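You operate a simulated robot arm through the tools that you are given. There is no shell and no other tool. Be economical: measure what you need, move in short steps, check, and stop when the job is done.

The job below is to be done with a simulated two-armed robot. You get a single attempt, and the scene is never put back.

TASK
Grind salt into the dish and tip it into the soup.
Fine: hold the mill with one hand for one full turn; mill on the red mat, dish back, lid on the serving bowl. Set down upright: salt mill.

The check looks at the end state, three seconds after you hand in, the way a careful person would. Anything else that was tipped, shoved, dropped, spilled or broken makes it a failure. A push-on lid holds only when it is set on centred and level and pressed home; a screw cap is set on level and turned clockwise until tight.

THE ROBOT
Two 7-joint arms with two-finger parallel grippers on one trunk, on a base that drives. Base frame: it is fixed to the floor where the robot stands at the start and does not move with it; the origin is under the middle of the robot, x ahead of it, y to its left, z up. Readings come in mm, degrees, newtons and seconds.
The left shoulder is at the start at [60, 143, 926], the right one opposite. With the tool pointing down near the work surface each hand reaches from about 320 to 740 mm from the robot's upright axis, wherever it stands, measured 20 degrees to its own side. Places, roughly: crank of the salt mill [500, 0, 900]; red place mat [500, -300, 700]; salt dish (11x6x3 cm) [500, 0, 800]. Payload 1.57 kg a hand.
The tool frame of a hand sits at the grasp point between the pads (the TCP): z along the fingers, y along the line on which they close. The tips reach 30 mm beyond it. Largest opening 110 mm; finger width 24, thickness 12; the body of the gripper, 48 by 112 mm, starts 78 mm behind the TCP.
Orientation is that of the tool frame in the base frame, as a unit quaternion [x, y, z, w]. With the fingers straight down and closing along the base's y, the tool's x points along the base's -x, its y along +y and its z along -z.

THE INTERFACE
- The arms move only by the tool nudge_tool. It takes "left_plan", "right_plan" or both (then of equal length, played together; a hand with none holds still); each is a list of rows, each a list of 7 numbers: the shift along the base's x, y, z in units of 30 mm (1.0 is 30 mm), then the turn, a rotation vector about the base's x, y, z in units of 4 degrees (1.0 is 4 degrees), then the gripper command, from -1 (shut) to 1 (fully open), values between in proportion. In form: [[dx, dy, dz, ax, ay, az, claw], ...]. A call has 1 to 20 rows; each row shifts and turns the commanded pose from where the row before left it. A call with a number of a shift or a turn outside -1 to 1 is refused whole. A row lasts 0.2 s, in which the tool goes at most 50 mm and 8.6 degrees; a call with a longer step from one row to the next is refused whole, and so is a gripper value outside its range. Where a pose cannot be reached the arm comes as near as it can. A force on the tool above 40 N (or 10 N above the force at the start of the call, whichever is more), or a blocked arm, ends the call early, and 0.2 s more pass. Each finger travels about 45 mm/s and halts on what it meets, pressing with about 34 N; the grip force reading is that of the motor and also rises with nothing between the fingers. The clock runs only during rows and for 0.2 s after the last one: add rows that do not move to give the fingers time. It gives the time, the measured TCP pose, the force on the tool (base axes), the opening and the grip force at its end, in the units of the frame above (readings bear some noise), with the torque about the TCP (base axes, N m) and any sound that the robot's microphone picked up.
- Cameras (640 x 400 px; columns grow to the right, rows downward): "scene" is now at [46, 15.2, 1535.3]; the picture's right is [0.19, -0.98, 0.00], its down [-0.75, -0.15, -0.65] and it looks along [0.64, 0.13, -0.76] (base axes); focal length 286 px, centre (320, 200). "left" rides on the left gripper at [70, -16, -141] in its tool frame; the picture's right is [0.23, 0.97, 0.00], its down [-0.86, 0.20, -0.48] and it looks along [-0.47, 0.11, 0.88] (tool axes); focal length 222 px, centre (320, 200). "right" rides on the right gripper at [70, 16, -141] in its tool frame; the picture's right is [-0.23, 0.97, 0.00], its down [-0.86, -0.20, -0.48] and it looks along [-0.47, -0.11, 0.88] (tool axes); focal length 222 px, centre (320, 200). There is no depth. A picture from a camera that has moved, and an enlarged one, comes with that camera's place and axes in the base frame and with its lens.
- grab_frame(camera): a new picture of that camera. It takes no simulated time.
- move_column(by): slides the trunk up (or, below 0, down) by that many mm; the arms and the scene camera ride with it, the base frame stays. It gives what a move gives, with no picture.
- base_move(legs): drives the robot by 1 to 6 legs, each [ahead, left, turn to the left] in mm, mm and degrees, along the robot's own axes; the way and the turn of a leg run together, so that a leg with both is an arc; at most 1500 mm and 180 degrees a leg. The arms and the cameras ride along, it lands a little off, and it stops where it bumps. It gives what a move gives.
- aim_head(pan, tilt): turns the head with the scene camera to pan (to the left, within 86 degrees either way) and tilt (down, from -29 to 69), counted from straight ahead of the robot. It gives what a move gives.
- zoom(camera, box): a new picture of the part [left, top, right, bottom] of that camera's present view, enlarged. It takes no simulated time.
- sign_off(): hands the job in; it is judged then, once.

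Go step by step. Nothing tells you exact positions but the pictures and the camera data: compare them with the known pose of the tool, close in by small moves and look again before you grip or let go. The budget is 120 turns and 88 pictures, counting those below and the enlarged ones. Unless the task says otherwise, let go and move clear before handing in, and close with one line.

The tools are called after "Emit:" as a command line: name --argument value ..., lists and objects as JSON in quotes. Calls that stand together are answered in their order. nudge_tool: Moves the arms, as the interface text tells. Its arguments: {"type":"object","properties":{"left_plan":{"type":"array","items":{"type":"array","items":{"type":"number"}}},"right_plan":{"type":"array","items":{"type":"array","items":{"type":"number"}}}},"required":[]} The other tools are called the same way: move_column (by) slides the trunk up or down; base_move (legs) drives the base; aim_head (pan, tilt) turns the head that bears the scene camera; grab_frame (camera) takes a picture; zoom (camera, box) takes an enlarged picture of a part of a camera's view; sign_off () hands the job in.

At the start:

```text
t: 0.0
left_tcp_pos: [526.6, 338.3, 999.3]
left_tcp_rot: [0.0, 1.0, 0.0, 0.0]
left_ft_force: [0.1, -0.2, 0.4]
left_moment: [-0.02, 0.0, 0.01]
left_finger_gap: 110.2
left_gripper_force: 0.1
right_tcp_pos: [435.8, -152.7, 999.5]
right_tcp_rot: [0.0, 1.0, 0.0, 0.0]
right_ft_force: [-0.3, -0.2, -0.4]
right_moment: [-0.02, -0.02, 0.02]
right_finger_gap: 109.8
right_gripper_force: 0.1
trunk travel left (down, up): [-525.0, 65.0]
robot x, y, heading: [2.5, -2.6, -0.1]
head pan, tilt: [11.2, 49.5]
```

scene: 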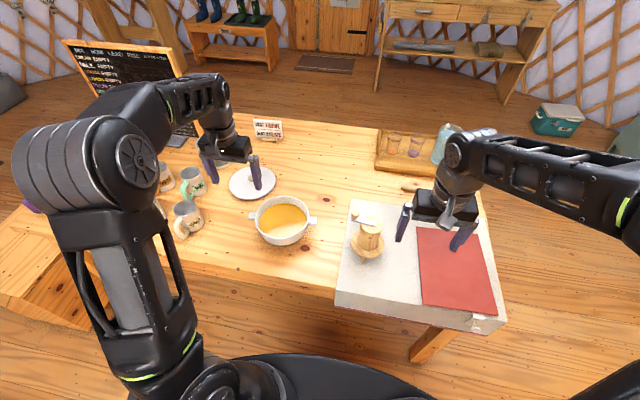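
right: 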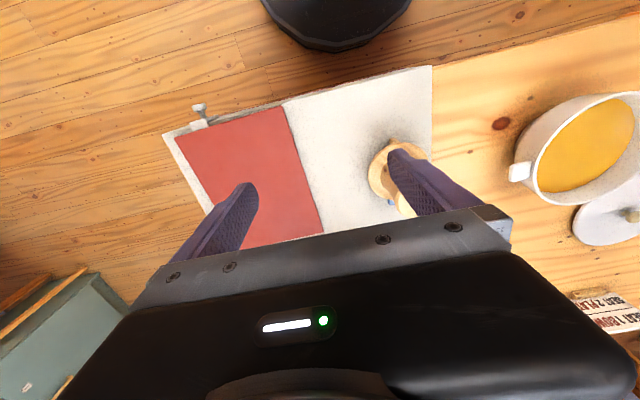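
left: 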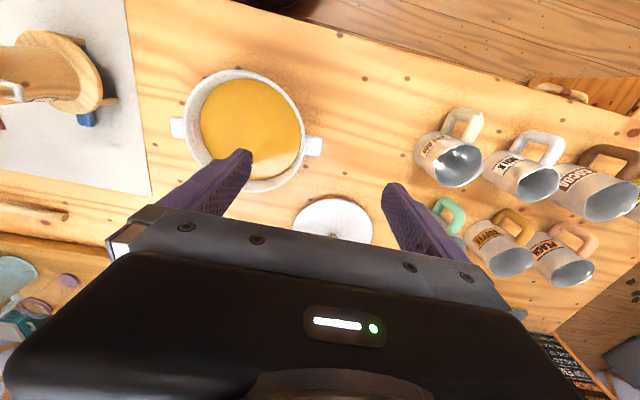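

I see the mill on a pale board, with the red mat to its right, the soup bowl in the middle and the lid behind it. I'll zoom in for details first.

Emit:
zoom --camera "scene" --box '[320, 180, 440, 280]'

Emit:
zoom --camera "scene" --box '[200, 100, 480, 275]'

Emit:
zoom --camera "left" --box '[0, 0, 200, 220]'

```text
4.00 times, centred on (380, 230) of scene
camera zoom: at [46.0, 15.2, 1535.3], right [0.19, -0.98, 0.0], down [-0.75, -0.15, -0.65], along [0.64, 0.13, -0.76], focal length 1143 px, centre (80, 80)
```

zoom: 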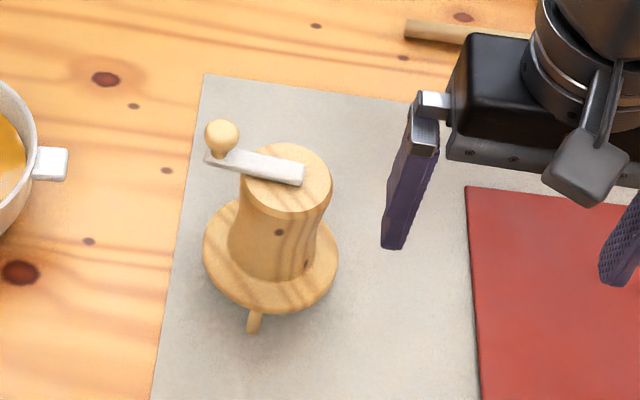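

```text
2.29 times, centred on (340, 188) of scene
camera zoom: at [46.0, 15.2, 1535.3], right [0.19, -0.98, 0.0], down [-0.75, -0.15, -0.65], along [0.64, 0.13, -0.76], focal length 653 px, centre (274, 229)
```

zoom: 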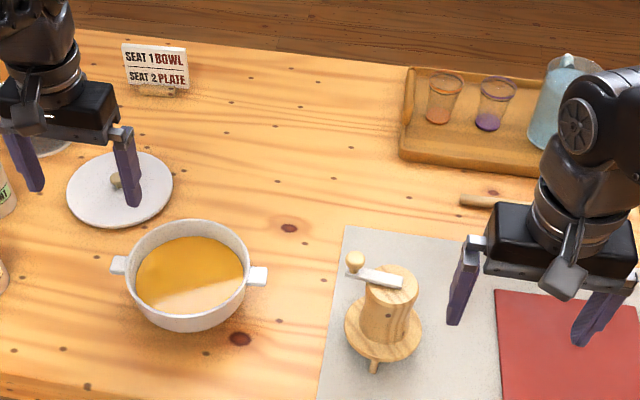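

```text
1.82 times, centred on (100, 110) of left
camera zoom: at [457.1, 321.2, 1141.2], right [-0.23, 0.97, 0.0], down [0.86, 0.2, 0.48], along [0.47, 0.11, -0.88], focal length 404 px, centre (720, 364)
```

zoom: 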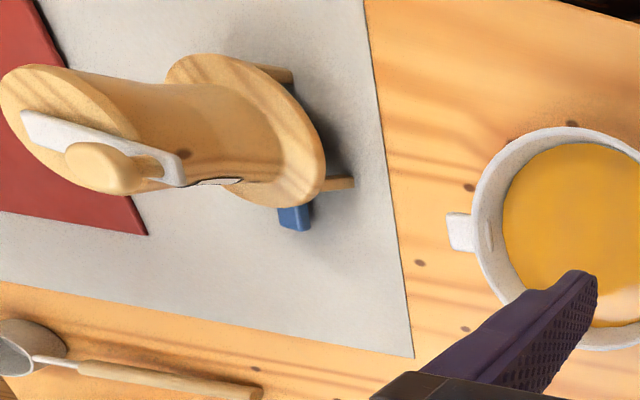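

The mill stands on a legged stand at about (529, -33) with its top near z 880, and the blue dish end shows under it on the far side. I'll swing the right hand to a side approach (tilted 60°, yawed 60°), which also gives me a side view.

Emit:
nudge_tool --right_plan '[[0, 0, 0, 0, -1, 0, 1], [0, 0, 0, 0, -1, 0, 1], [0, 0, 0, 0, -1, 0, 1], [0, 0, 0, 0, -1, 0, 1], [0, 0, 0, 0, -1, 0, 1], [0, 0, 0, 0, -1, 0, 1], [0, 0, 0, 0, -1, 0, 1], [0, 0, 0, 0, -1, 0, 1], [0, 0, 0, 0, -1, 0, 1], [0, 0, 0, 0, -1, 0, 1], [0, 0, 0, 0, -1, 0, 1], [0, 0, 0, 0, -1, 0, 1], [0, 0, 0, 0, -1, 0, 1], [0, 0, 0, 0, -1, 0, 1], [0, 0, 0, 0, -1, 0, 1], [0, -0.3, 0, 0, 0, 1, 1], [0, -0.3, 0, 0, 0, 1, 1], [0, -0.3, 0, 0, 0, 1, 1], [0, -0.3, 0, 0, 0, 1, 1], [0, -0.3, 0, 0, 0, 1, 1]]'

Emit:
zoom --camera "scene" --box '[60, 30, 220, 130]'

```text
t: 4.2
left_tcp_pos: [527.0, 337.3, 998.4]
left_tcp_rot: [0.0, 1.0, -0.001, 0.0]
left_ft_force: [0.0, 0.0, 0.0]
left_moment: [0.01, -0.01, -0.03]
left_finger_gap: 109.9
left_gripper_force: 0.1
right_tcp_pos: [512.1, -178.2, 1043.8]
right_tcp_rot: [-0.116, 0.853, 0.057, 0.506]
right_ft_force: [-0.2, -0.2, 0.8]
right_moment: [0.02, -0.01, 0.04]
right_finger_gap: 110.1
right_gripper_force: 0.1
right hand out of reach, approached as far as the arm can: row 10, 11, 12, 13, 14, 15, 16, 19, 20
trunk travel left (down, up): [-525.0, 65.0]
robot x, y, heading: [-0.5, 0.2, 0.1]
head pan, tilt: [11.2, 49.5]
```

```text
4.00 times, centred on (140, 80) of scene
camera zoom: at [46.0, 14.5, 1535.3], right [0.19, -0.98, 0.0], down [-0.75, -0.15, -0.65], along [0.64, 0.13, -0.76], focal length 1143 px, centre (1040, 680)
```

zoom: 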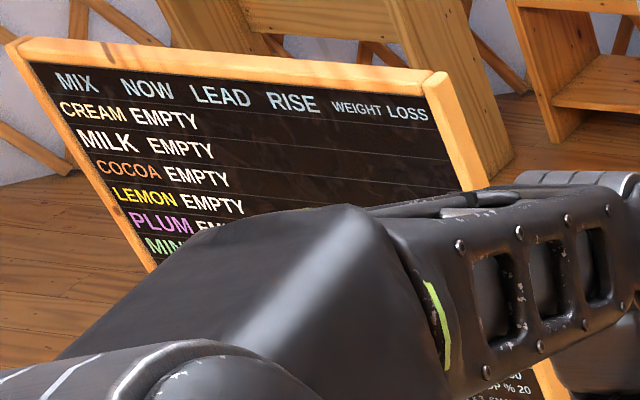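

The board is decoration. Some tilt poses were out of reach because the hand was too close, so I continue with the yaw and move toward the pre-grasp pose.

Emit:
nudge_tool --right_plan '[[0, -0.2, 0, 0, 0, 1, 1], [0, -0.2, 0, 0, 0, 1, 1], [0, 0, 0, 0, 0, 1, 1], [0, 0, 0, 0, 0, 1, 1], [-0.2, 0, -0.4, 0, 0, 1, 1], [-0.2, 0, -0.4, 0, 0, 1, 1], [-0.2, 0, -0.6, 0, 0, 1, 1], [-0.2, 0, -0.6, 0, 0, 1, 1], [-0.2, 0, -0.6, 0, 0, 1, 1], [-0.2, 0, -0.6, 0, 0, 1, 1], [0, 0, -0.5, 0, 0, 0, 1], [0, 0, -0.5, 0, 0, 0, 1], [0, 0, 0, 0, 0, 0, 1]]'

Emit:
grab_frame --camera "right"

Emit:
grab_frame --camera "scene"

```text
t: 7.0
left_tcp_pos: [526.0, 336.6, 999.3]
left_tcp_rot: [-0.001, 1.0, 0.0, 0.001]
left_ft_force: [0.5, 0.7, -0.1]
left_moment: [0.0, -0.02, 0.03]
left_finger_gap: 110.2
left_gripper_force: 0.1
right_tcp_pos: [475.2, -188.1, 917.7]
right_tcp_rot: [-0.412, 0.758, 0.234, 0.448]
right_ft_force: [-0.5, 0.6, -0.7]
right_moment: [0.02, -0.01, -0.01]
right_finger_gap: 110.3
right_gripper_force: 0.1
trunk travel left (down, up): [-525.0, 65.0]
robot x, y, heading: [1.7, 3.2, 0.1]
head pan, tilt: [11.2, 49.5]
```

```text
80 pictures are left
camera right: at [375.5, -311.3, 925.5], right [-0.76, 0.63, 0.18], down [0.15, -0.1, 0.98], along [0.64, 0.77, -0.02], focal length 222 px, centre (320, 200)
```

right: 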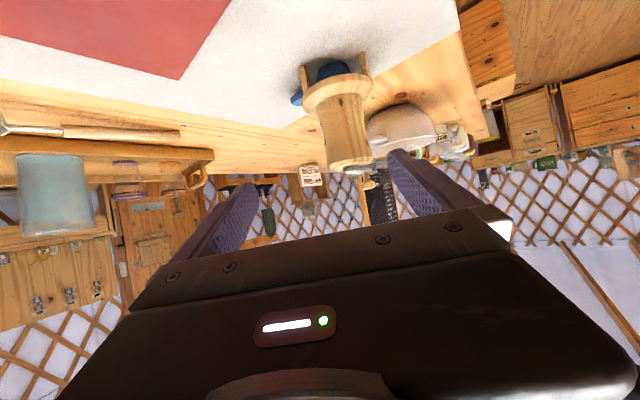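

```text
79 pictures are left
camera scene: at [45.9, 15.3, 1535.3], right [0.19, -0.98, 0.0], down [-0.75, -0.15, -0.65], along [0.64, 0.13, -0.76], focal length 286 px, centre (320, 200)
```

scene: 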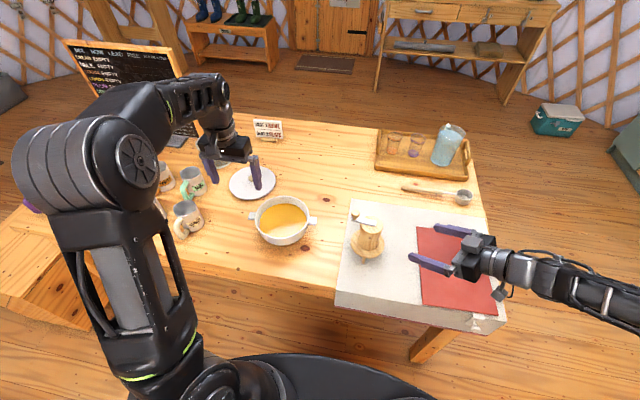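

The side view (upside down) shows the mill on its legs with the blue dish under it. I zoom in on it.

Emit:
zoom --camera "right" --box '[270, 40, 430, 190]'

Emit:
zoom --camera "scene" --box '[320, 190, 420, 270]'

```text
2.67 times, centred on (350, 115) of right
camera zoom: at [375.5, -311.3, 925.5], right [-0.76, 0.63, 0.18], down [0.15, -0.1, 0.98], along [0.64, 0.77, -0.02], focal length 592 px, centre (240, 427)
```

zoom: 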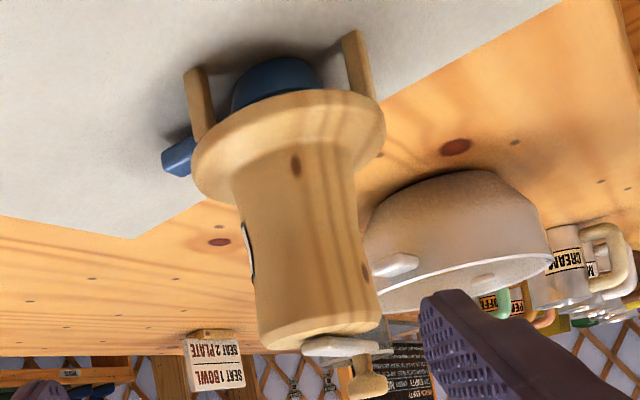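

```text
5.00 times, centred on (370, 230) of scene
camera zoom: at [45.9, 15.3, 1535.3], right [0.19, -0.98, 0.0], down [-0.75, -0.15, -0.65], along [0.64, 0.13, -0.76], focal length 1429 px, centre (70, 50)
```

zoom: 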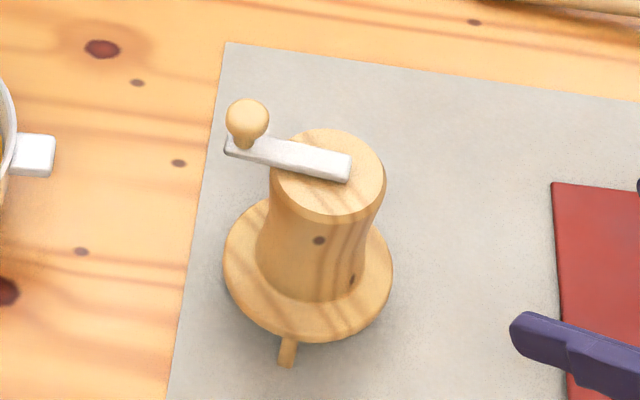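

The mill axis is at about (538, -34), with its body between z 795 and 877 and the knob at radius ~50 near z 900. I level the right hand to about 9° pitch, so the gripper stays under the crank's sweep, and line up.

Emit:
nudge_tool --right_plan '[[-0.19, 0.13, -0.47, 0.83, -0.56, 0, 1], [-0.19, 0.13, -0.47, 0.83, -0.56, 0, 1], [-0.19, 0.13, -0.47, 0.83, -0.56, 0, 1], [-0.19, 0.13, -0.47, 0.83, -0.56, 0, 1], [-0.19, 0.13, -0.47, 0.83, -0.56, 0, 1], [0, 0, 0, 0, 0, 0, 1]]'

Emit:
zoom --camera "scene" --box '[320, 170, 520, 300]'

```text
t: 8.4
left_tcp_pos: [525.5, 337.5, 1000.8]
left_tcp_rot: [0.0, 1.0, 0.0, 0.0]
left_ft_force: [0.3, -0.2, 0.0]
left_moment: [-0.03, 0.01, 0.0]
left_finger_gap: 109.7
left_gripper_force: 0.1
right_tcp_pos: [445.1, -168.0, 845.5]
right_tcp_rot: [-0.366, 0.667, 0.301, 0.575]
right_ft_force: [-0.3, 0.1, 0.2]
right_moment: [0.02, 0.03, 0.01]
right_finger_gap: 109.9
right_gripper_force: 0.0
trunk travel left (down, up): [-525.0, 65.0]
robot x, y, heading: [-2.3, 1.2, 0.0]
head pan, tilt: [11.2, 49.5]
```

```text
3.08 times, centred on (420, 235) of scene
camera zoom: at [46.0, 15.2, 1535.3], right [0.19, -0.98, 0.0], down [-0.75, -0.15, -0.65], along [0.64, 0.13, -0.76], focal length 880 px, centre (12, 92)
```

zoom: 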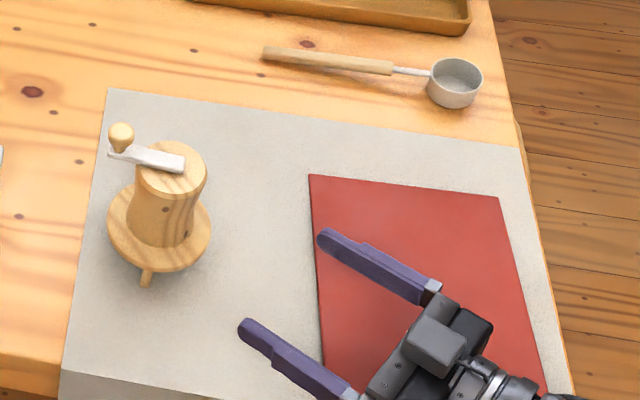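

The lateral alignment is good, so I advance along the approach with the fingers open and then look.

Emit:
nudge_tool --right_plan '[[0.473, 0.705, -0.04, 0, 0, 0, 1], [0.473, 0.705, -0.04, 0, 0, 0, 1], [0.473, 0.705, -0.04, 0, 0, 0, 1], [0.473, 0.705, -0.04, 0, 0, 0, 1], [0.473, 0.705, -0.04, 0, 0, 0, 1], [0.473, 0.705, -0.04, 0, 0, 0, 1], [0, 0, 0, 0, 0, 0, 1]]'

Emit:
zoom --camera "scene" --box '[320, 180, 440, 280]'

Emit:
grab_frame --camera "right"

```text
t: 10.0
left_tcp_pos: [526.8, 336.9, 1000.6]
left_tcp_rot: [-0.001, 1.0, 0.0, 0.0]
left_ft_force: [0.6, 0.0, 0.2]
left_moment: [0.01, -0.03, -0.04]
left_finger_gap: 110.0
left_gripper_force: 0.0
right_tcp_pos: [532.4, -42.1, 838.8]
right_tcp_rot: [-0.365, 0.669, 0.3, 0.574]
right_ft_force: [0.3, 0.5, 0.3]
right_moment: [0.02, -0.02, -0.02]
right_finger_gap: 109.7
right_gripper_force: 0.1
trunk travel left (down, up): [-525.0, 65.0]
robot x, y, heading: [0.1, 0.3, 0.1]
head pan, tilt: [11.2, 49.5]
```

```text
4.00 times, centred on (380, 230) of scene
camera zoom: at [45.9, 15.0, 1535.3], right [0.19, -0.98, 0.0], down [-0.75, -0.15, -0.65], along [0.64, 0.13, -0.76], focal length 1143 px, centre (80, 80)
```

zoom: 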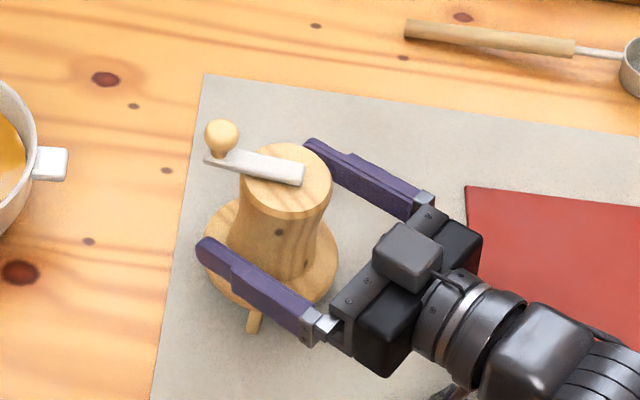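

```text
74 pictures are left
camera right: at [436.0, -158.6, 790.7], right [-0.79, 0.57, 0.21], down [-0.03, -0.38, 0.92], along [0.61, 0.73, 0.32], focal length 222 px, centre (320, 200)
```

right: 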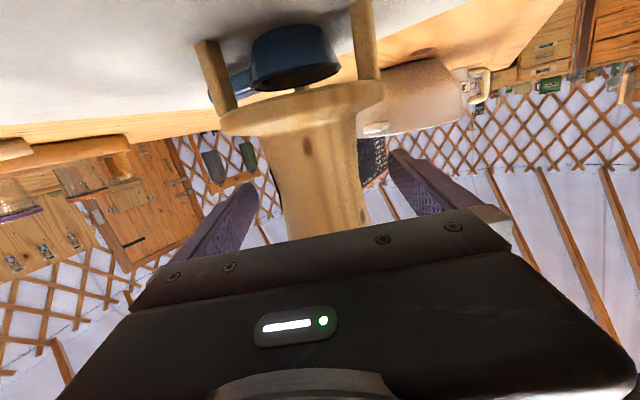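

The mill is centred between the fingers, so I close the grip.

Emit:
nudge_tool --right_plan '[[0, 0, 0, 0, 0, 0, 0.3], [0, 0, 0, 0, 0, 0, 0], [0, 0, 0, 0, 0, 0, -1], [0, 0, 0, 0, 0, 0, -1], [0, 0, 0, 0, 0, 0, -1], [0, 0, 0, 0, 0, 0, -1]]'

Emit:
zoom --camera "scene" --box '[320, 180, 440, 280]'

```text
t: 11.4
left_tcp_pos: [527.1, 337.3, 1000.0]
left_tcp_rot: [0.0, 1.0, 0.0, 0.001]
left_ft_force: [-0.9, -0.5, 0.0]
left_moment: [0.04, 0.02, 0.0]
left_finger_gap: 110.1
left_gripper_force: 0.1
right_tcp_pos: [531.4, -41.9, 837.1]
right_tcp_rot: [-0.365, 0.669, 0.299, 0.574]
right_ft_force: [-1.1, 0.4, 0.7]
right_moment: [0.07, 0.2, 0.01]
right_finger_gap: 61.1
right_gripper_force: 34.2
trunk travel left (down, up): [-525.0, 65.0]
robot x, y, heading: [-2.2, -1.3, 0.2]
head pan, tilt: [11.2, 49.5]
```

```text
4.00 times, centred on (380, 230) of scene
camera zoom: at [45.9, 15.2, 1535.3], right [0.19, -0.98, 0.0], down [-0.75, -0.15, -0.65], along [0.64, 0.13, -0.76], focal length 1143 px, centre (80, 80)
```

zoom: 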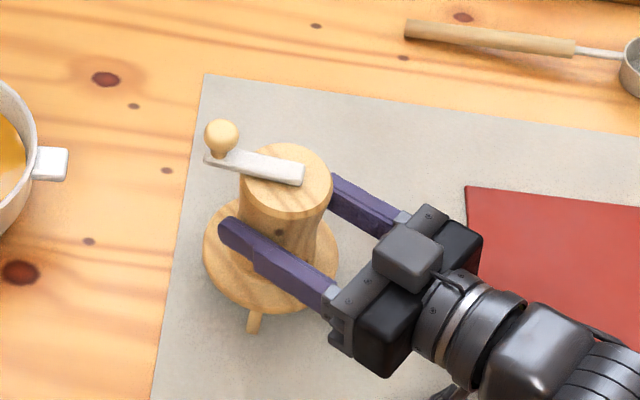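

The mill is gripped (61 mm). The knob ball is at about (544, 16, 907). I bring the left hand over it, yawed +56° so its fingers clear the right gripper.

Emit:
nudge_tool --left_plan '[[0.043, -0.764, 0, 0, 0, 1, 1], [0.043, -0.764, 0, 0, 0, 1, 1], [0.043, -0.764, 0, 0, 0, 1, 1], [0.043, -0.764, 0, 0, 0, 1, 1], [0.043, -0.764, 0, 0, 0, 1, 1], [0.043, -0.764, 0, 0, 0, 1, 1], [0.043, -0.764, 0, 0, 0, 1, 0.5], [0.043, -0.764, 0, 0, 0, 1, 0.3], [0.043, -0.764, 0, 0, 0, 1, 0.2], [0.043, -0.764, 0, 0, 0, 1, 0], [0.043, -0.764, 0, 0, 0, 1, 0], [0.043, -0.764, 0, 0, 0, 1, 0], [0.043, -0.764, 0, 0, 0, 1, 0], [0.043, -0.764, 0, 0, 0, 1, 0], [0, 0, 0, 0, 0, 0, 0]]'

Emit:
zoom --camera "scene" --box '[280, 130, 480, 280]'

Emit:
grab_frame --camera "left"

```text
t: 14.6
left_tcp_pos: [545.3, 17.5, 1000.4]
left_tcp_rot: [-0.471, 0.882, 0.0, -0.001]
left_ft_force: [-0.4, -0.8, 1.0]
left_moment: [0.01, -0.03, 0.01]
left_finger_gap: 55.0
left_gripper_force: 0.0
right_tcp_pos: [532.2, -40.8, 838.2]
right_tcp_rot: [-0.366, 0.668, 0.3, 0.574]
right_ft_force: [-1.4, 1.3, 5.4]
right_moment: [0.21, 0.5, -0.04]
right_finger_gap: 60.9
right_gripper_force: 34.2
trunk travel left (down, up): [-525.0, 65.0]
robot x, y, heading: [-1.0, 0.7, 0.0]
head pan, tilt: [11.2, 49.5]
```

```text
2.67 times, centred on (380, 205) of scene
camera zoom: at [45.5, 15.2, 1535.3], right [0.19, -0.98, 0.0], down [-0.75, -0.15, -0.65], along [0.64, 0.13, -0.76], focal length 762 px, centre (160, 187)
```

zoom: 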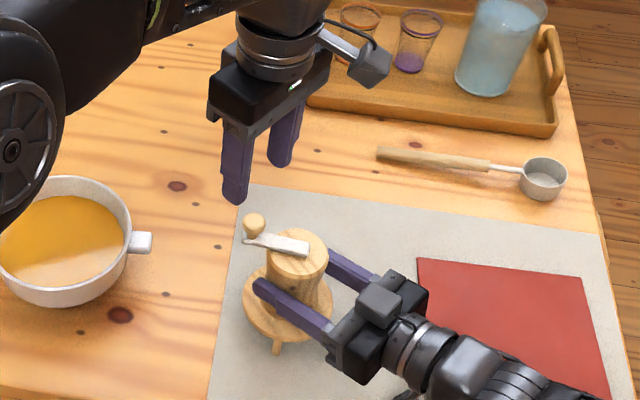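

```text
71 pictures are left
camera left: at [519.3, -49.2, 1141.4], right [-0.93, 0.36, 0.0], down [0.31, 0.82, 0.48], along [0.17, 0.45, -0.88], focal length 222 px, centre (320, 200)
```

left: 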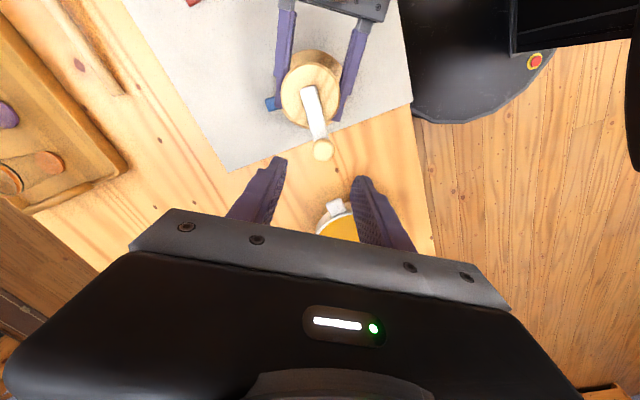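

The left hand is nearly over the knob, so I descend until the tips straddle the ball and check.

Emit:
nudge_tool --left_plan '[[-0.04, -0.03, -0.8, 0, 0, 0, 0], [-0.04, -0.03, -0.8, 0, 0, 0, 0], [0, 0, -0.8, 0, 0, 0, 0], [0, 0, 0, 0, 0, 0, 0]]'

Emit:
zoom --camera "scene" --box '[320, 180, 420, 260]'

Emit:
grab_frame --camera "left"

```text
t: 15.6
left_tcp_pos: [540.8, 14.9, 928.0]
left_tcp_rot: [-0.469, 0.883, 0.001, 0.0]
left_ft_force: [-1.1, -0.3, -0.1]
left_moment: [-0.01, 0.02, 0.02]
left_finger_gap: 54.8
left_gripper_force: 0.0
right_tcp_pos: [531.9, -42.5, 837.7]
right_tcp_rot: [-0.366, 0.668, 0.301, 0.574]
right_ft_force: [-0.6, 0.6, 6.7]
right_moment: [0.2, 0.51, -0.06]
right_finger_gap: 60.9
right_gripper_force: 34.3
trunk travel left (down, up): [-525.0, 65.0]
robot x, y, heading: [1.3, 2.1, -0.1]
head pan, tilt: [11.2, 49.5]
```

```text
5.00 times, centred on (370, 220) of scene
camera zoom: at [45.5, 15.1, 1535.3], right [0.19, -0.98, 0.0], down [-0.75, -0.15, -0.65], along [0.64, 0.13, -0.76], focal length 1429 px, centre (70, 100)
```

zoom: 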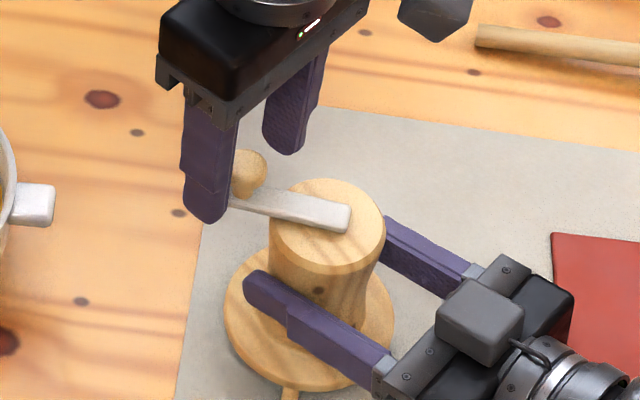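

```text
69 pictures are left
camera left: at [516.0, -52.4, 1069.6], right [-0.93, 0.36, 0.0], down [0.31, 0.82, 0.48], along [0.17, 0.45, -0.88], focal length 222 px, centre (320, 200)
```

left: 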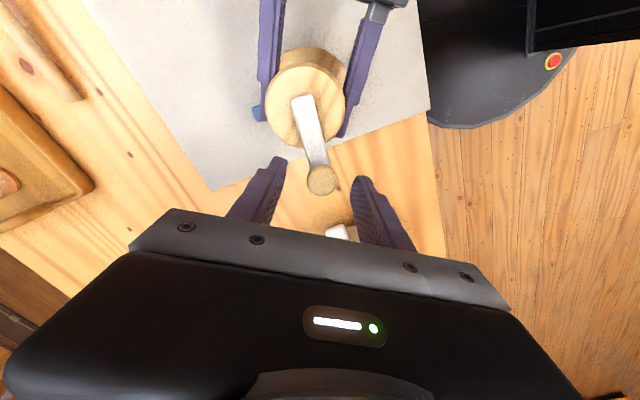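

The ball sits centred between the fingers. The crank axis is at about (534.5, -37.5), radius 52. I lower 4 mm and close on it.

Emit:
nudge_tool --left_plan '[[0, 0, -0.13, 0, 0, 0, 0], [0, 0, 0, 0, 0, 0, -0.3], [0, 0, 0, 0, 0, 0, -0.6], [0, 0, 0, 0, 0, 0, -1], [0, 0, 0, 0, 0, 0, -1]]'

Emit:
grab_frame --camera "left"

```text
t: 16.8
left_tcp_pos: [541.4, 15.0, 924.1]
left_tcp_rot: [-0.469, 0.883, 0.001, 0.001]
left_ft_force: [-1.0, 2.3, 0.6]
left_moment: [0.07, -0.02, -0.06]
left_finger_gap: 22.5
left_gripper_force: 29.2
right_tcp_pos: [531.6, -40.5, 838.1]
right_tcp_rot: [-0.365, 0.668, 0.301, 0.575]
right_ft_force: [-1.3, -2.4, 7.6]
right_moment: [0.63, 0.57, -0.1]
right_finger_gap: 60.8
right_gripper_force: 34.3
trunk travel left (down, up): [-525.0, 65.0]
robot x, y, heading: [0.9, 1.5, 0.0]
head pan, tilt: [11.2, 49.5]
```

```text
68 pictures are left
camera left: at [516.4, -52.0, 1065.5], right [-0.93, 0.36, 0.0], down [0.31, 0.82, 0.48], along [0.17, 0.45, -0.88], focal length 222 px, centre (320, 200)
```

left: 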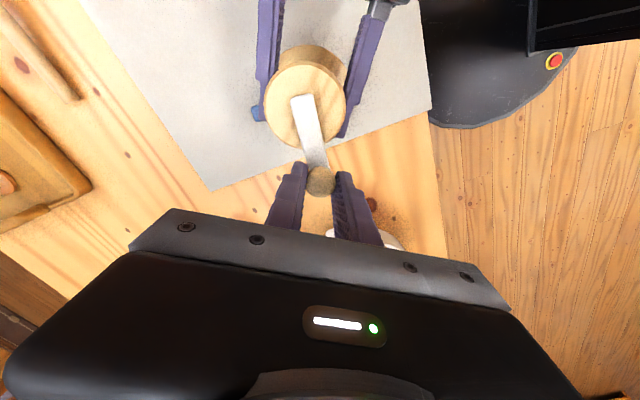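

The knob is gripped (22.5 mm). I turn it clockwise slowly, starting with about 36° to feel the forces.

Emit:
nudge_tool --left_plan '[[0.354, -0.078, 0, 0, 0, 0, -1], [0.329, -0.151, 0, 0, 0, 0, -1], [0.291, -0.217, 0, 0, 0, 0, -1]]'

Emit:
grab_frame --camera "left"

```text
t: 17.6
left_tcp_pos: [572.0, 0.3, 924.1]
left_tcp_rot: [-0.469, 0.883, 0.0, 0.0]
left_ft_force: [-4.3, 4.7, -0.2]
left_moment: [0.11, -0.03, -0.25]
left_finger_gap: 22.1
left_gripper_force: 34.0
right_tcp_pos: [533.6, -41.6, 838.5]
right_tcp_rot: [-0.366, 0.668, 0.299, 0.575]
right_ft_force: [4.6, -8.1, 7.4]
right_moment: [0.28, 0.48, -0.04]
right_finger_gap: 61.0
right_gripper_force: 34.2
trunk travel left (down, up): [-525.0, 65.0]
robot x, y, heading: [-1.2, -0.0, 0.0]
head pan, tilt: [11.2, 49.5]
```

```text
67 pictures are left
camera left: at [545.6, -65.9, 1065.7], right [-0.93, 0.36, 0.0], down [0.31, 0.82, 0.48], along [0.17, 0.45, -0.88], focal length 222 px, centre (320, 200)
```

left: 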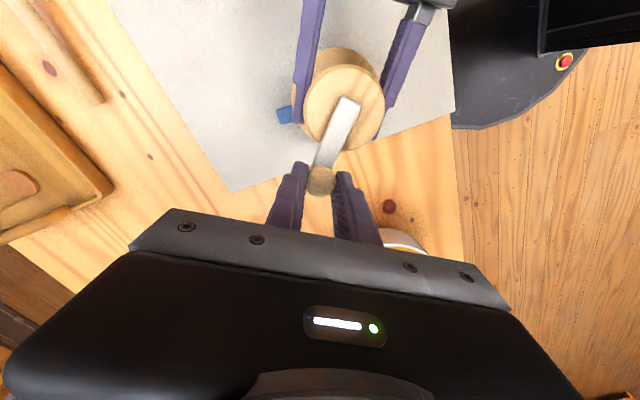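

The crank turns with low force. I continue the circle for another 108°.

Emit:
nudge_tool --left_plan '[[0.24, -0.272, 0, 0, 0, 0, -1], [0.178, -0.316, 0, 0, 0, 0, -1], [0.108, -0.346, 0, 0, 0, 0, -1], [0.034, -0.361, 0, 0, 0, 0, -1], [-0.042, -0.36, 0, 0, 0, 0, -1], [-0.116, -0.343, 0, 0, 0, 0, -1], [-0.184, -0.312, 0, 0, 0, 0, -1], [-0.245, -0.267, 0, 0, 0, 0, -1], [-0.295, -0.21, 0, 0, 0, 0, -1]]'

Emit:
zoom --camera "scene" --box '[320, 180, 440, 280]'

```text
t: 19.6
left_tcp_pos: [561.8, -81.7, 923.9]
left_tcp_rot: [-0.47, 0.883, 0.001, 0.002]
left_ft_force: [-5.1, 24.7, 6.7]
left_moment: [0.46, -0.15, -0.37]
left_finger_gap: 22.7
left_gripper_force: 34.4
right_tcp_pos: [533.5, -44.0, 837.8]
right_tcp_rot: [-0.365, 0.669, 0.298, 0.574]
right_ft_force: [5.7, -28.7, 4.1]
right_moment: [1.15, 0.64, -0.28]
right_finger_gap: 61.3
right_gripper_force: 34.0
trunk travel left (down, up): [-525.0, 65.0]
robot x, y, heading: [3.4, -2.4, 0.1]
head pan, tilt: [11.2, 49.5]
```

```text
4.00 times, centred on (380, 230) of scene
camera zoom: at [45.0, 14.8, 1535.4], right [0.19, -0.98, 0.0], down [-0.75, -0.15, -0.65], along [0.64, 0.13, -0.76], focal length 1143 px, centre (80, 80)
```

zoom: 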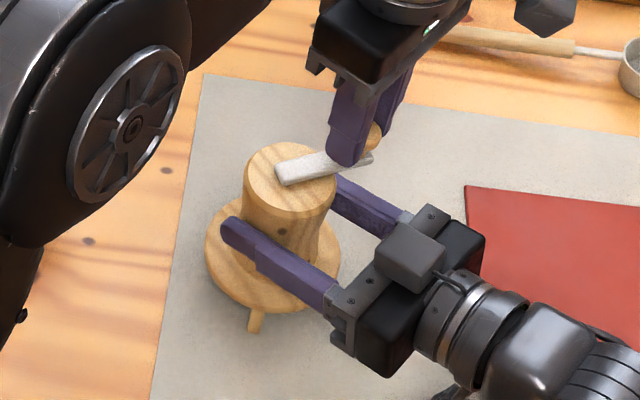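

A radial force is building, so the true centre is about (535, -35.5) with r ≈ 50. I correct for that and continue.

Emit:
nudge_tool --left_plan '[[-0.367, -0.03, 0, 0, 0, 0, -1], [-0.342, -0.069, 0, 0, 0, 0, -1], [-0.348, 0.004, 0, 0, 0, 0, -1], [-0.34, 0.076, 0, 0, 0, 0, -1], [-0.317, 0.145, 0, 0, 0, 0, -1]]'

Emit:
zoom --camera "scene" --box '[320, 180, 440, 280]'

```text
t: 20.8
left_tcp_pos: [509.9, -81.6, 925.2]
left_tcp_rot: [-0.468, 0.884, -0.003, -0.001]
left_ft_force: [3.1, -16.9, -0.7]
left_moment: [-0.39, 0.16, -0.47]
left_finger_gap: 22.2
left_gripper_force: 34.0
right_tcp_pos: [530.1, -39.5, 838.9]
right_tcp_rot: [-0.366, 0.667, 0.301, 0.575]
right_ft_force: [-2.7, 17.6, -0.3]
right_moment: [-1.24, -0.34, -0.07]
right_finger_gap: 60.6
right_gripper_force: 33.4
trunk travel left (down, up): [-525.0, 65.0]
robot x, y, heading: [4.0, -0.7, 0.2]
head pan, tilt: [11.2, 49.5]
```

```text
4.00 times, centred on (380, 230) of scene
camera zoom: at [46.0, 15.2, 1535.3], right [0.19, -0.98, 0.0], down [-0.75, -0.15, -0.65], along [0.64, 0.13, -0.76], focal length 1143 px, centre (80, 80)
```

zoom: 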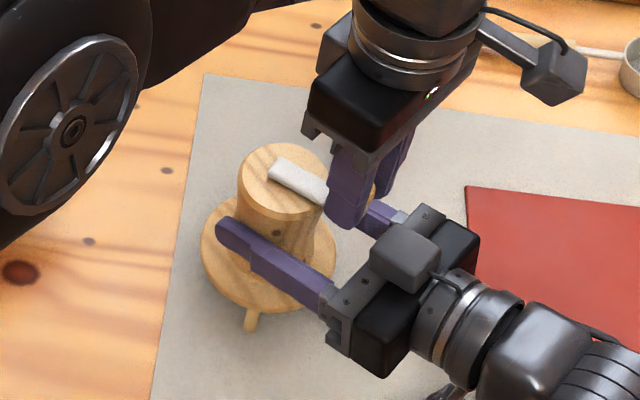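

Slight correction again (centre about (533, -36.5), r = 51.5), and I continue the next 72°.

Emit:
nudge_tool --left_plan '[[-0.297, 0.057, 0, 0, 0, 0, -1], [-0.253, 0.253, 0, 0, 0, 0, -1], [-0.197, 0.3, 0, 0, 0, 0, -1], [-0.127, 0.337, 0, 0, 0, 0, -1], [-0.057, 0.353, 0, 0, 0, 0, -1], [0.017, 0.36, 0, 0, 0, 0, -1]]'

Emit:
zoom --camera "scene" --box '[320, 180, 440, 280]'

```text
t: 22.2
left_tcp_pos: [483.1, -27.6, 923.5]
left_tcp_rot: [-0.469, 0.883, -0.001, 0.001]
left_ft_force: [7.7, -7.7, -0.3]
left_moment: [-0.11, -0.09, -0.28]
left_finger_gap: 22.1
left_gripper_force: 34.2
right_tcp_pos: [532.2, -41.7, 837.2]
right_tcp_rot: [-0.366, 0.668, 0.301, 0.574]
right_ft_force: [-6.9, 8.0, -0.7]
right_moment: [-0.57, -0.53, 0.01]
right_finger_gap: 60.7
right_gripper_force: 33.6
trunk travel left (down, up): [-525.0, 65.0]
robot x, y, heading: [-2.7, 1.2, 0.0]
head pan, tilt: [11.2, 49.5]
```

```text
4.00 times, centred on (380, 230) of scene
camera zoom: at [46.1, 15.3, 1535.3], right [0.19, -0.98, 0.0], down [-0.75, -0.15, -0.65], along [0.64, 0.13, -0.76], focal length 1143 px, centre (80, 80)
```

zoom: 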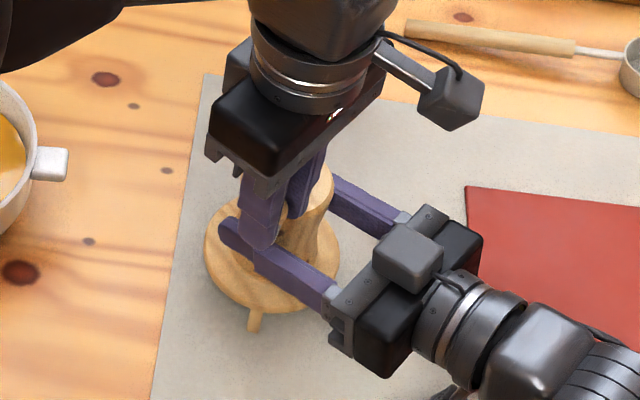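

The forces are low. I finish the circle with a few degrees beyond a full turn.

Emit:
nudge_tool --left_plan '[[0.127, 0.34, 0, 0, 0, 0, -1], [0.16, 0.317, 0, 0, 0, 0, -1], [0.223, 0.277, 0, 0, 0, 0, -1], [0.277, 0.223, 0, 0, 0, 0, -1], [0.317, 0.16, 0, 0, 0, 0, -1], [0.343, 0.093, 0, 0, 0, 0, -1], [0.357, 0.017, 0, 0, 0, 0, -1], [0.35, -0.053, 0, 0, 0, 0, -1], [0.14, -0.047, 0, 0, 0, 0, -1]]'

Emit:
grab_frame --camera "left"

Emit:
grab_frame --camera "right"

```text
t: 24.2
left_tcp_pos: [554.1, 16.6, 922.7]
left_tcp_rot: [-0.472, 0.881, 0.002, 0.002]
left_ft_force: [4.1, 24.7, 8.5]
left_moment: [0.49, -0.27, -0.21]
left_finger_gap: 22.0
left_gripper_force: 34.0
right_tcp_pos: [532.9, -44.5, 836.8]
right_tcp_rot: [-0.364, 0.669, 0.299, 0.575]
right_ft_force: [-2.4, -27.0, -1.2]
right_moment: [1.16, 0.38, -0.09]
right_finger_gap: 60.7
right_gripper_force: 34.5
trunk travel left (down, up): [-525.0, 65.0]
robot x, y, heading: [2.4, -2.2, 0.2]
head pan, tilt: [11.2, 49.5]
```

```text
63 pictures are left
camera left: at [529.0, -51.3, 1063.8], right [-0.94, 0.35, 0.0], down [0.31, 0.82, 0.48], along [0.17, 0.45, -0.87], focal length 222 px, centre (320, 200)
```

left: 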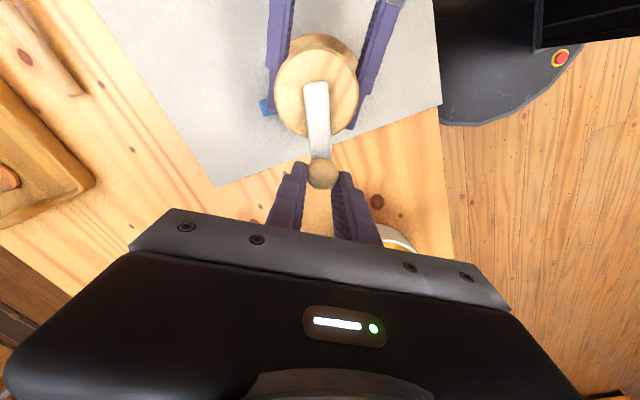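

```text
62 pictures are left
camera right: at [436.3, -161.0, 790.3], right [-0.79, 0.58, 0.21], down [-0.04, -0.38, 0.92], along [0.61, 0.72, 0.32], focal length 222 px, centre (320, 200)
```

right: 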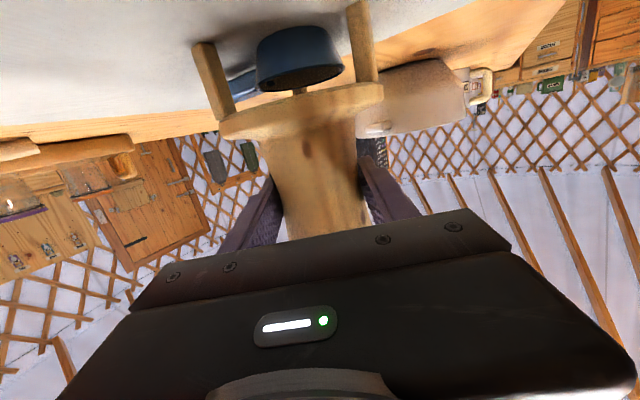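

The full turn is done, about 8° past the start. I release the knob and raise the left hand.

Emit:
nudge_tool --left_plan '[[0, 0.1, 0, 0, 0, 0, -1], [0, 0, 0, 0, 0, 0, -0.3], [0, 0, 0, 0, 0, 0, 0], [0, 0, 0, 0, 0, 0, 0], [0, 0, 0.7, 0, 0, 0, 0], [0, 0, 1, 0, 0, 0, 0], [0, 0.3, 1, 0, 0, 0, 0], [0, 0.8, 0.2, 0, 0, 0, 0], [0, 1, 0, 0, 0, 0, 0], [0, 1, 0, 0, 0, 0, 0], [0, 1, 0, 0, 0, 0, 0], [0, 1, 0, 0, 0, 0, 0]]'

Emit:
zoom --camera "scene" --box '[320, 180, 440, 280]'

```text
t: 26.8
left_tcp_pos: [551.8, 166.3, 1013.1]
left_tcp_rot: [-0.47, 0.883, 0.0, 0.0]
left_ft_force: [0.4, 0.8, 0.7]
left_moment: [-0.02, -0.01, 0.04]
left_finger_gap: 55.1
left_gripper_force: 0.1
right_tcp_pos: [532.5, -41.5, 837.9]
right_tcp_rot: [-0.365, 0.669, 0.299, 0.575]
right_ft_force: [0.1, 0.5, -0.7]
right_moment: [0.04, 0.04, -0.05]
right_finger_gap: 60.5
right_gripper_force: 34.6
trunk travel left (down, up): [-525.0, 65.0]
robot x, y, heading: [-2.6, 0.4, 0.1]
head pan, tilt: [11.2, 49.5]
```

```text
4.00 times, centred on (380, 230) of scene
camera zoom: at [46.1, 15.6, 1535.3], right [0.19, -0.98, 0.0], down [-0.75, -0.15, -0.65], along [0.64, 0.13, -0.76], focal length 1143 px, centre (80, 80)
```

zoom: 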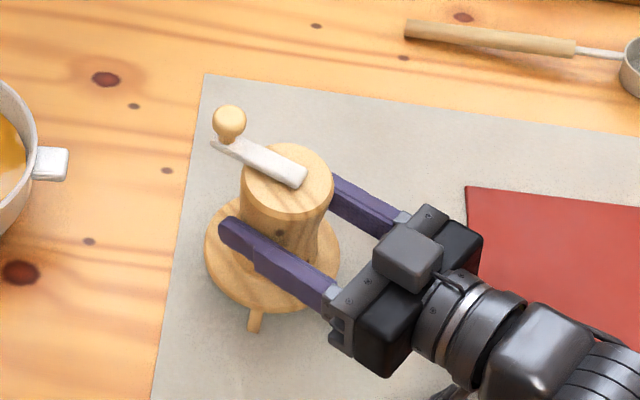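

Now I lift the mill straight up off the dish.

Emit:
nudge_tool --right_plan '[[0, 0, 0.3, 0, 0, 0, -1], [0, 0, 0.5, 0, 0, 0, -1], [0, 0, 0.5, 0, 0, 0, -1], [0, 0, 0.6, 0, 0, 0, -1], [0, 0, 0.6, 0, 0, 0, -1], [0, 0, 0.5, 0, 0, 0, -1], [0, 0, 0, 0, 0, 0, -1]]'

Emit:
grab_frame --camera "right"

Emit:
zoom --camera "scene" --box '[320, 180, 440, 280]'

```text
t: 28.4
left_tcp_pos: [551.6, 165.2, 1013.4]
left_tcp_rot: [-0.47, 0.883, 0.0, 0.0]
left_ft_force: [0.4, 0.5, -0.6]
left_moment: [-0.01, -0.01, -0.01]
left_finger_gap: 54.9
left_gripper_force: 0.0
right_tcp_pos: [534.2, -41.7, 931.7]
right_tcp_rot: [-0.365, 0.669, 0.299, 0.574]
right_ft_force: [0.3, -0.3, -1.2]
right_moment: [0.0, 0.01, -0.01]
right_finger_gap: 60.5
right_gripper_force: 34.1
trunk travel left (down, up): [-525.0, 65.0]
robot x, y, heading: [-1.6, -0.2, 0.1]
head pan, tilt: [11.2, 49.5]
```

```text
60 pictures are left
camera right: at [437.2, -158.6, 885.1], right [-0.79, 0.57, 0.21], down [-0.03, -0.38, 0.92], along [0.61, 0.73, 0.32], focal length 222 px, centre (320, 200)
```

right: 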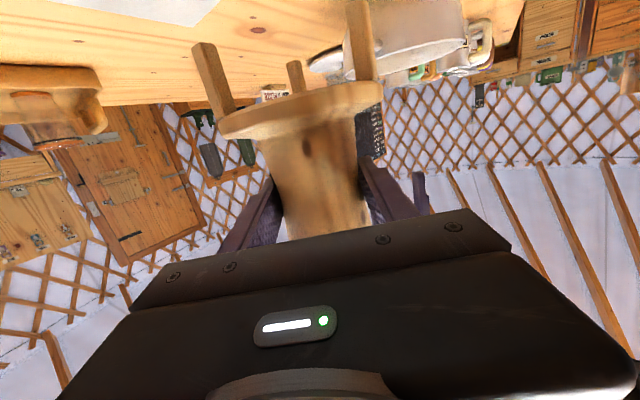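

```text
4.00 times, centred on (380, 230) of scene
camera zoom: at [46.3, 15.0, 1535.3], right [0.19, -0.98, 0.0], down [-0.75, -0.15, -0.65], along [0.64, 0.13, -0.76], focal length 1143 px, centre (80, 80)
```

zoom: 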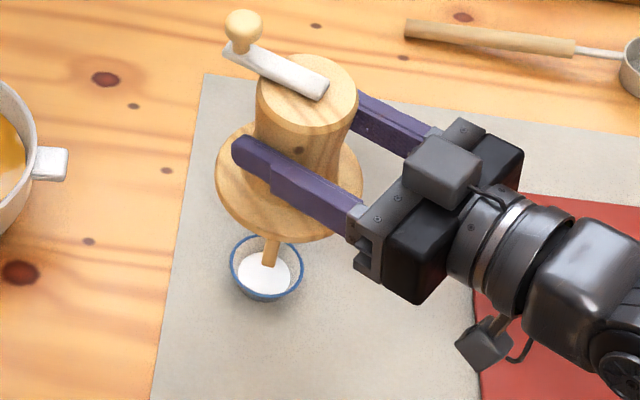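

There is salt in the dish. I carry the mill over to the red mat, yawing back 36° on the way.

Emit:
nudge_tool --right_plan '[[-0.04, -0.5, 0, 0, 0, -0.5, -1], [-0.04, -0.7, 0, 0, 0, -1, -1], [-0.04, -0.8, 0, 0, 0, -1, -1], [-0.04, -0.8, 0, 0, 0, -1, -1], [-0.04, -0.8, 0, 0, 0, -1, -1], [-0.04, -0.8, 0, 0, 0, -1, -1], [-0.05, -0.8, 0, 0, 0, -1, -1], [-0.05, -0.8, 0, 0, 0, -1, -1], [-0.05, -0.8, 0, 0, 0, -1, -1], [-0.05, -0.8, 0, 0, 0, -0.5, -1], [-0.05, -0.7, 0, 0, 0, 0, -1], [0, -0.5, 0, 0, 0, 0, -1], [0, 0, 0, 0, 0, 0, -1]]'

Emit:
grab_frame --camera "scene"

```text
t: 31.2
left_tcp_pos: [551.8, 166.6, 1013.4]
left_tcp_rot: [-0.471, 0.882, 0.0, 0.0]
left_ft_force: [0.3, -0.6, 0.4]
left_moment: [-0.02, 0.02, 0.05]
left_finger_gap: 54.9
left_gripper_force: 0.0
right_tcp_pos: [518.1, -305.9, 929.5]
right_tcp_rot: [-0.14, 0.748, 0.108, 0.639]
right_ft_force: [0.1, -0.9, -1.4]
right_moment: [-0.01, 0.03, -0.03]
right_finger_gap: 61.0
right_gripper_force: 34.4
trunk travel left (down, up): [-525.0, 65.0]
robot x, y, heading: [-0.6, 0.1, 0.0]
head pan, tilt: [11.2, 49.5]
```

```text
58 pictures are left
camera scene: at [46.2, 15.1, 1535.3], right [0.19, -0.98, 0.0], down [-0.75, -0.15, -0.65], along [0.64, 0.13, -0.76], focal length 286 px, centre (320, 200)
```

scene: 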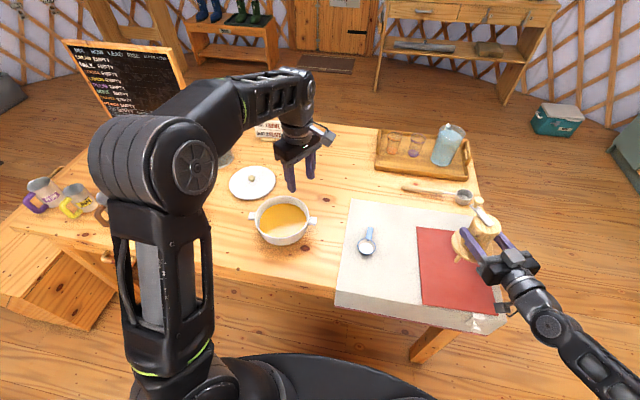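

The mill is above the mat. I lower it to just above contact, then feel down.

Emit:
nudge_tool --right_plan '[[0, 0, -0.5, 0, 0, 0, -1], [0, 0, -0.7, 0, 0, 0, -1], [0, 0, -0.7, 0, 0, 0, -1], [0, 0, -0.5, 0, 0, 0, -1], [0, 0, -0.25, 0, 0, 0, -1], [0, 0, -0.1, 0, 0, 0, -1], [0, 0, 0, 0, 0, 0, -1]]'

Emit:
zoom --camera "scene" --box '[400, 180, 520, 300]'

Emit:
grab_frame --camera "right"

```text
t: 32.8
left_tcp_pos: [551.1, 164.9, 1013.4]
left_tcp_rot: [-0.469, 0.883, 0.0, 0.0]
left_ft_force: [-0.2, -0.5, 0.6]
left_moment: [-0.02, 0.01, 0.02]
left_finger_gap: 54.9
left_gripper_force: 0.1
right_tcp_pos: [517.0, -307.0, 846.3]
right_tcp_rot: [-0.141, 0.748, 0.108, 0.64]
right_ft_force: [0.5, -0.6, 5.6]
right_moment: [-0.02, 0.14, 0.0]
right_finger_gap: 60.7
right_gripper_force: 34.0
trunk travel left (down, up): [-525.0, 65.0]
robot x, y, heading: [-1.7, 0.1, 0.1]
head pan, tilt: [11.2, 49.5]
```

```text
3.33 times, centred on (460, 240) of scene
camera zoom: at [45.7, 15.2, 1535.4], right [0.19, -0.98, 0.0], down [-0.75, -0.15, -0.65], along [0.64, 0.13, -0.76], focal length 953 px, centre (-147, 67)
```

zoom: 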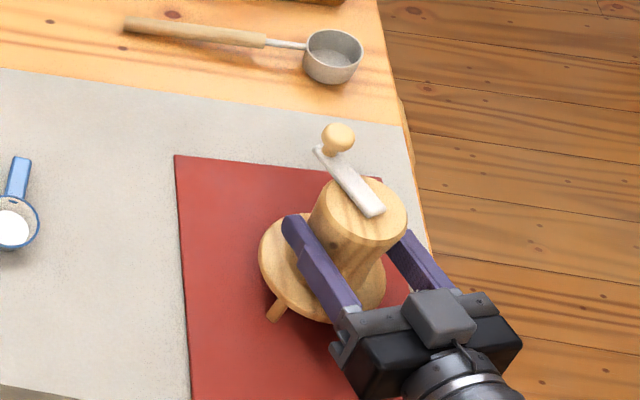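

```text
56 pictures are left
camera right: at [370.5, -344.4, 800.1], right [-0.31, 0.93, 0.21], down [-0.25, -0.29, 0.92], along [0.92, 0.23, 0.32], focal length 222 px, centre (320, 200)
```

right: 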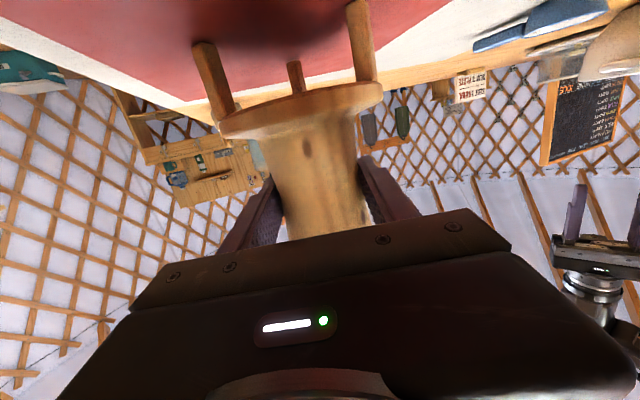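

Contact seems to be starting (5.6 N up). I feel down a few mm more.

Emit:
nudge_tool --right_plan '[[0, 0, -0.05, 0, 0, 0, -1], [0, 0, -0.05, 0, 0, 0, -1], [0, 0, 0, 0, 0, 0, -1]]'

```text
t: 33.6
left_tcp_pos: [552.6, 165.5, 1012.6]
left_tcp_rot: [-0.47, 0.883, -0.001, 0.001]
left_ft_force: [-0.4, 0.6, -0.5]
left_moment: [-0.01, -0.02, -0.02]
left_finger_gap: 54.8
left_gripper_force: 0.1
right_tcp_pos: [516.9, -306.2, 844.8]
right_tcp_rot: [-0.142, 0.747, 0.109, 0.64]
right_ft_force: [3.0, -0.9, 19.1]
right_moment: [0.21, 0.28, 0.03]
right_finger_gap: 60.9
right_gripper_force: 34.0
trunk travel left (down, up): [-525.0, 65.0]
robot x, y, heading: [1.8, 0.6, 0.0]
head pan, tilt: [11.2, 49.5]
```

The mill is seated. I ease off slightly, open, and back straight out.

Emit:
nudge_tool --right_plan '[[0, 0, 0.06, 0, 0, 0, -1], [0, 0, 0, 0, 0, 0, 0.4], [0, 0, 0, 0, 0, 0, 1], [0, 0, 0, 0, 0, 0, 1], [0, 0, 0, 0, 0, 0, 1], [-0.46, -0.17, 0.08, 0, 0, 0, 1], [-0.8, -0.3, 0.13, 0, 0, 0, 1], [-0.8, -0.3, 0.13, 0, 0, 0, 1], [-0.8, -0.3, 0.13, 0, 0, 0, 1], [-0.6, -0.2, 0.3, 0, 0, 0, 1], [0, 0, 0, 0, 0, 0, 1]]'

Emit:
grab_frame --camera "scene"

Emit:
zoom --camera "scene" --box '[330, 200, 410, 280]'

```text
t: 36.0
left_tcp_pos: [552.8, 165.6, 1013.2]
left_tcp_rot: [-0.47, 0.883, 0.0, 0.0]
left_ft_force: [0.2, -0.1, 0.2]
left_moment: [-0.01, 0.02, -0.01]
left_finger_gap: 55.0
left_gripper_force: 0.1
right_tcp_pos: [412.3, -344.0, 870.3]
right_tcp_rot: [-0.142, 0.748, 0.109, 0.639]
right_ft_force: [0.2, 0.0, 0.0]
right_moment: [0.0, 0.01, -0.04]
right_finger_gap: 110.1
right_gripper_force: 0.0
trunk travel left (down, up): [-525.0, 65.0]
robot x, y, heading: [1.1, -0.3, -0.2]
head pan, tilt: [11.2, 49.5]
```

```text
55 pictures are left
camera scene: at [46.1, 15.0, 1535.3], right [0.19, -0.98, 0.0], down [-0.75, -0.15, -0.65], along [0.64, 0.13, -0.76], focal length 286 px, centre (320, 200)
```

scene: 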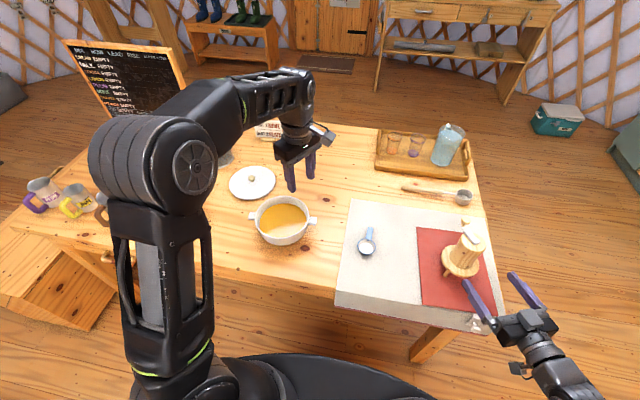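

```text
5.00 times, centred on (370, 240) of scene
camera zoom: at [46.1, 15.0, 1535.3], right [0.19, -0.98, 0.0], down [-0.75, -0.15, -0.65], along [0.64, 0.13, -0.76], focal length 1429 px, centre (70, 0)
```

zoom: 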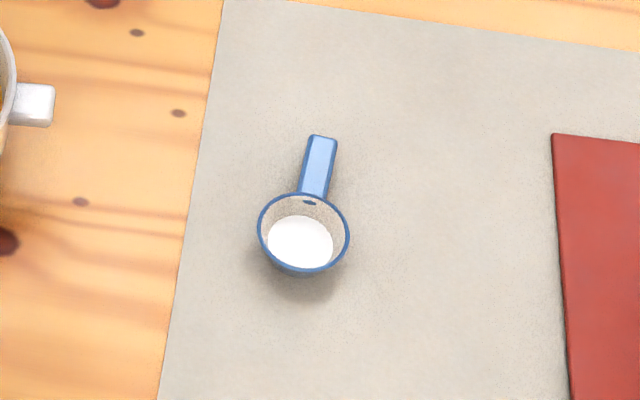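

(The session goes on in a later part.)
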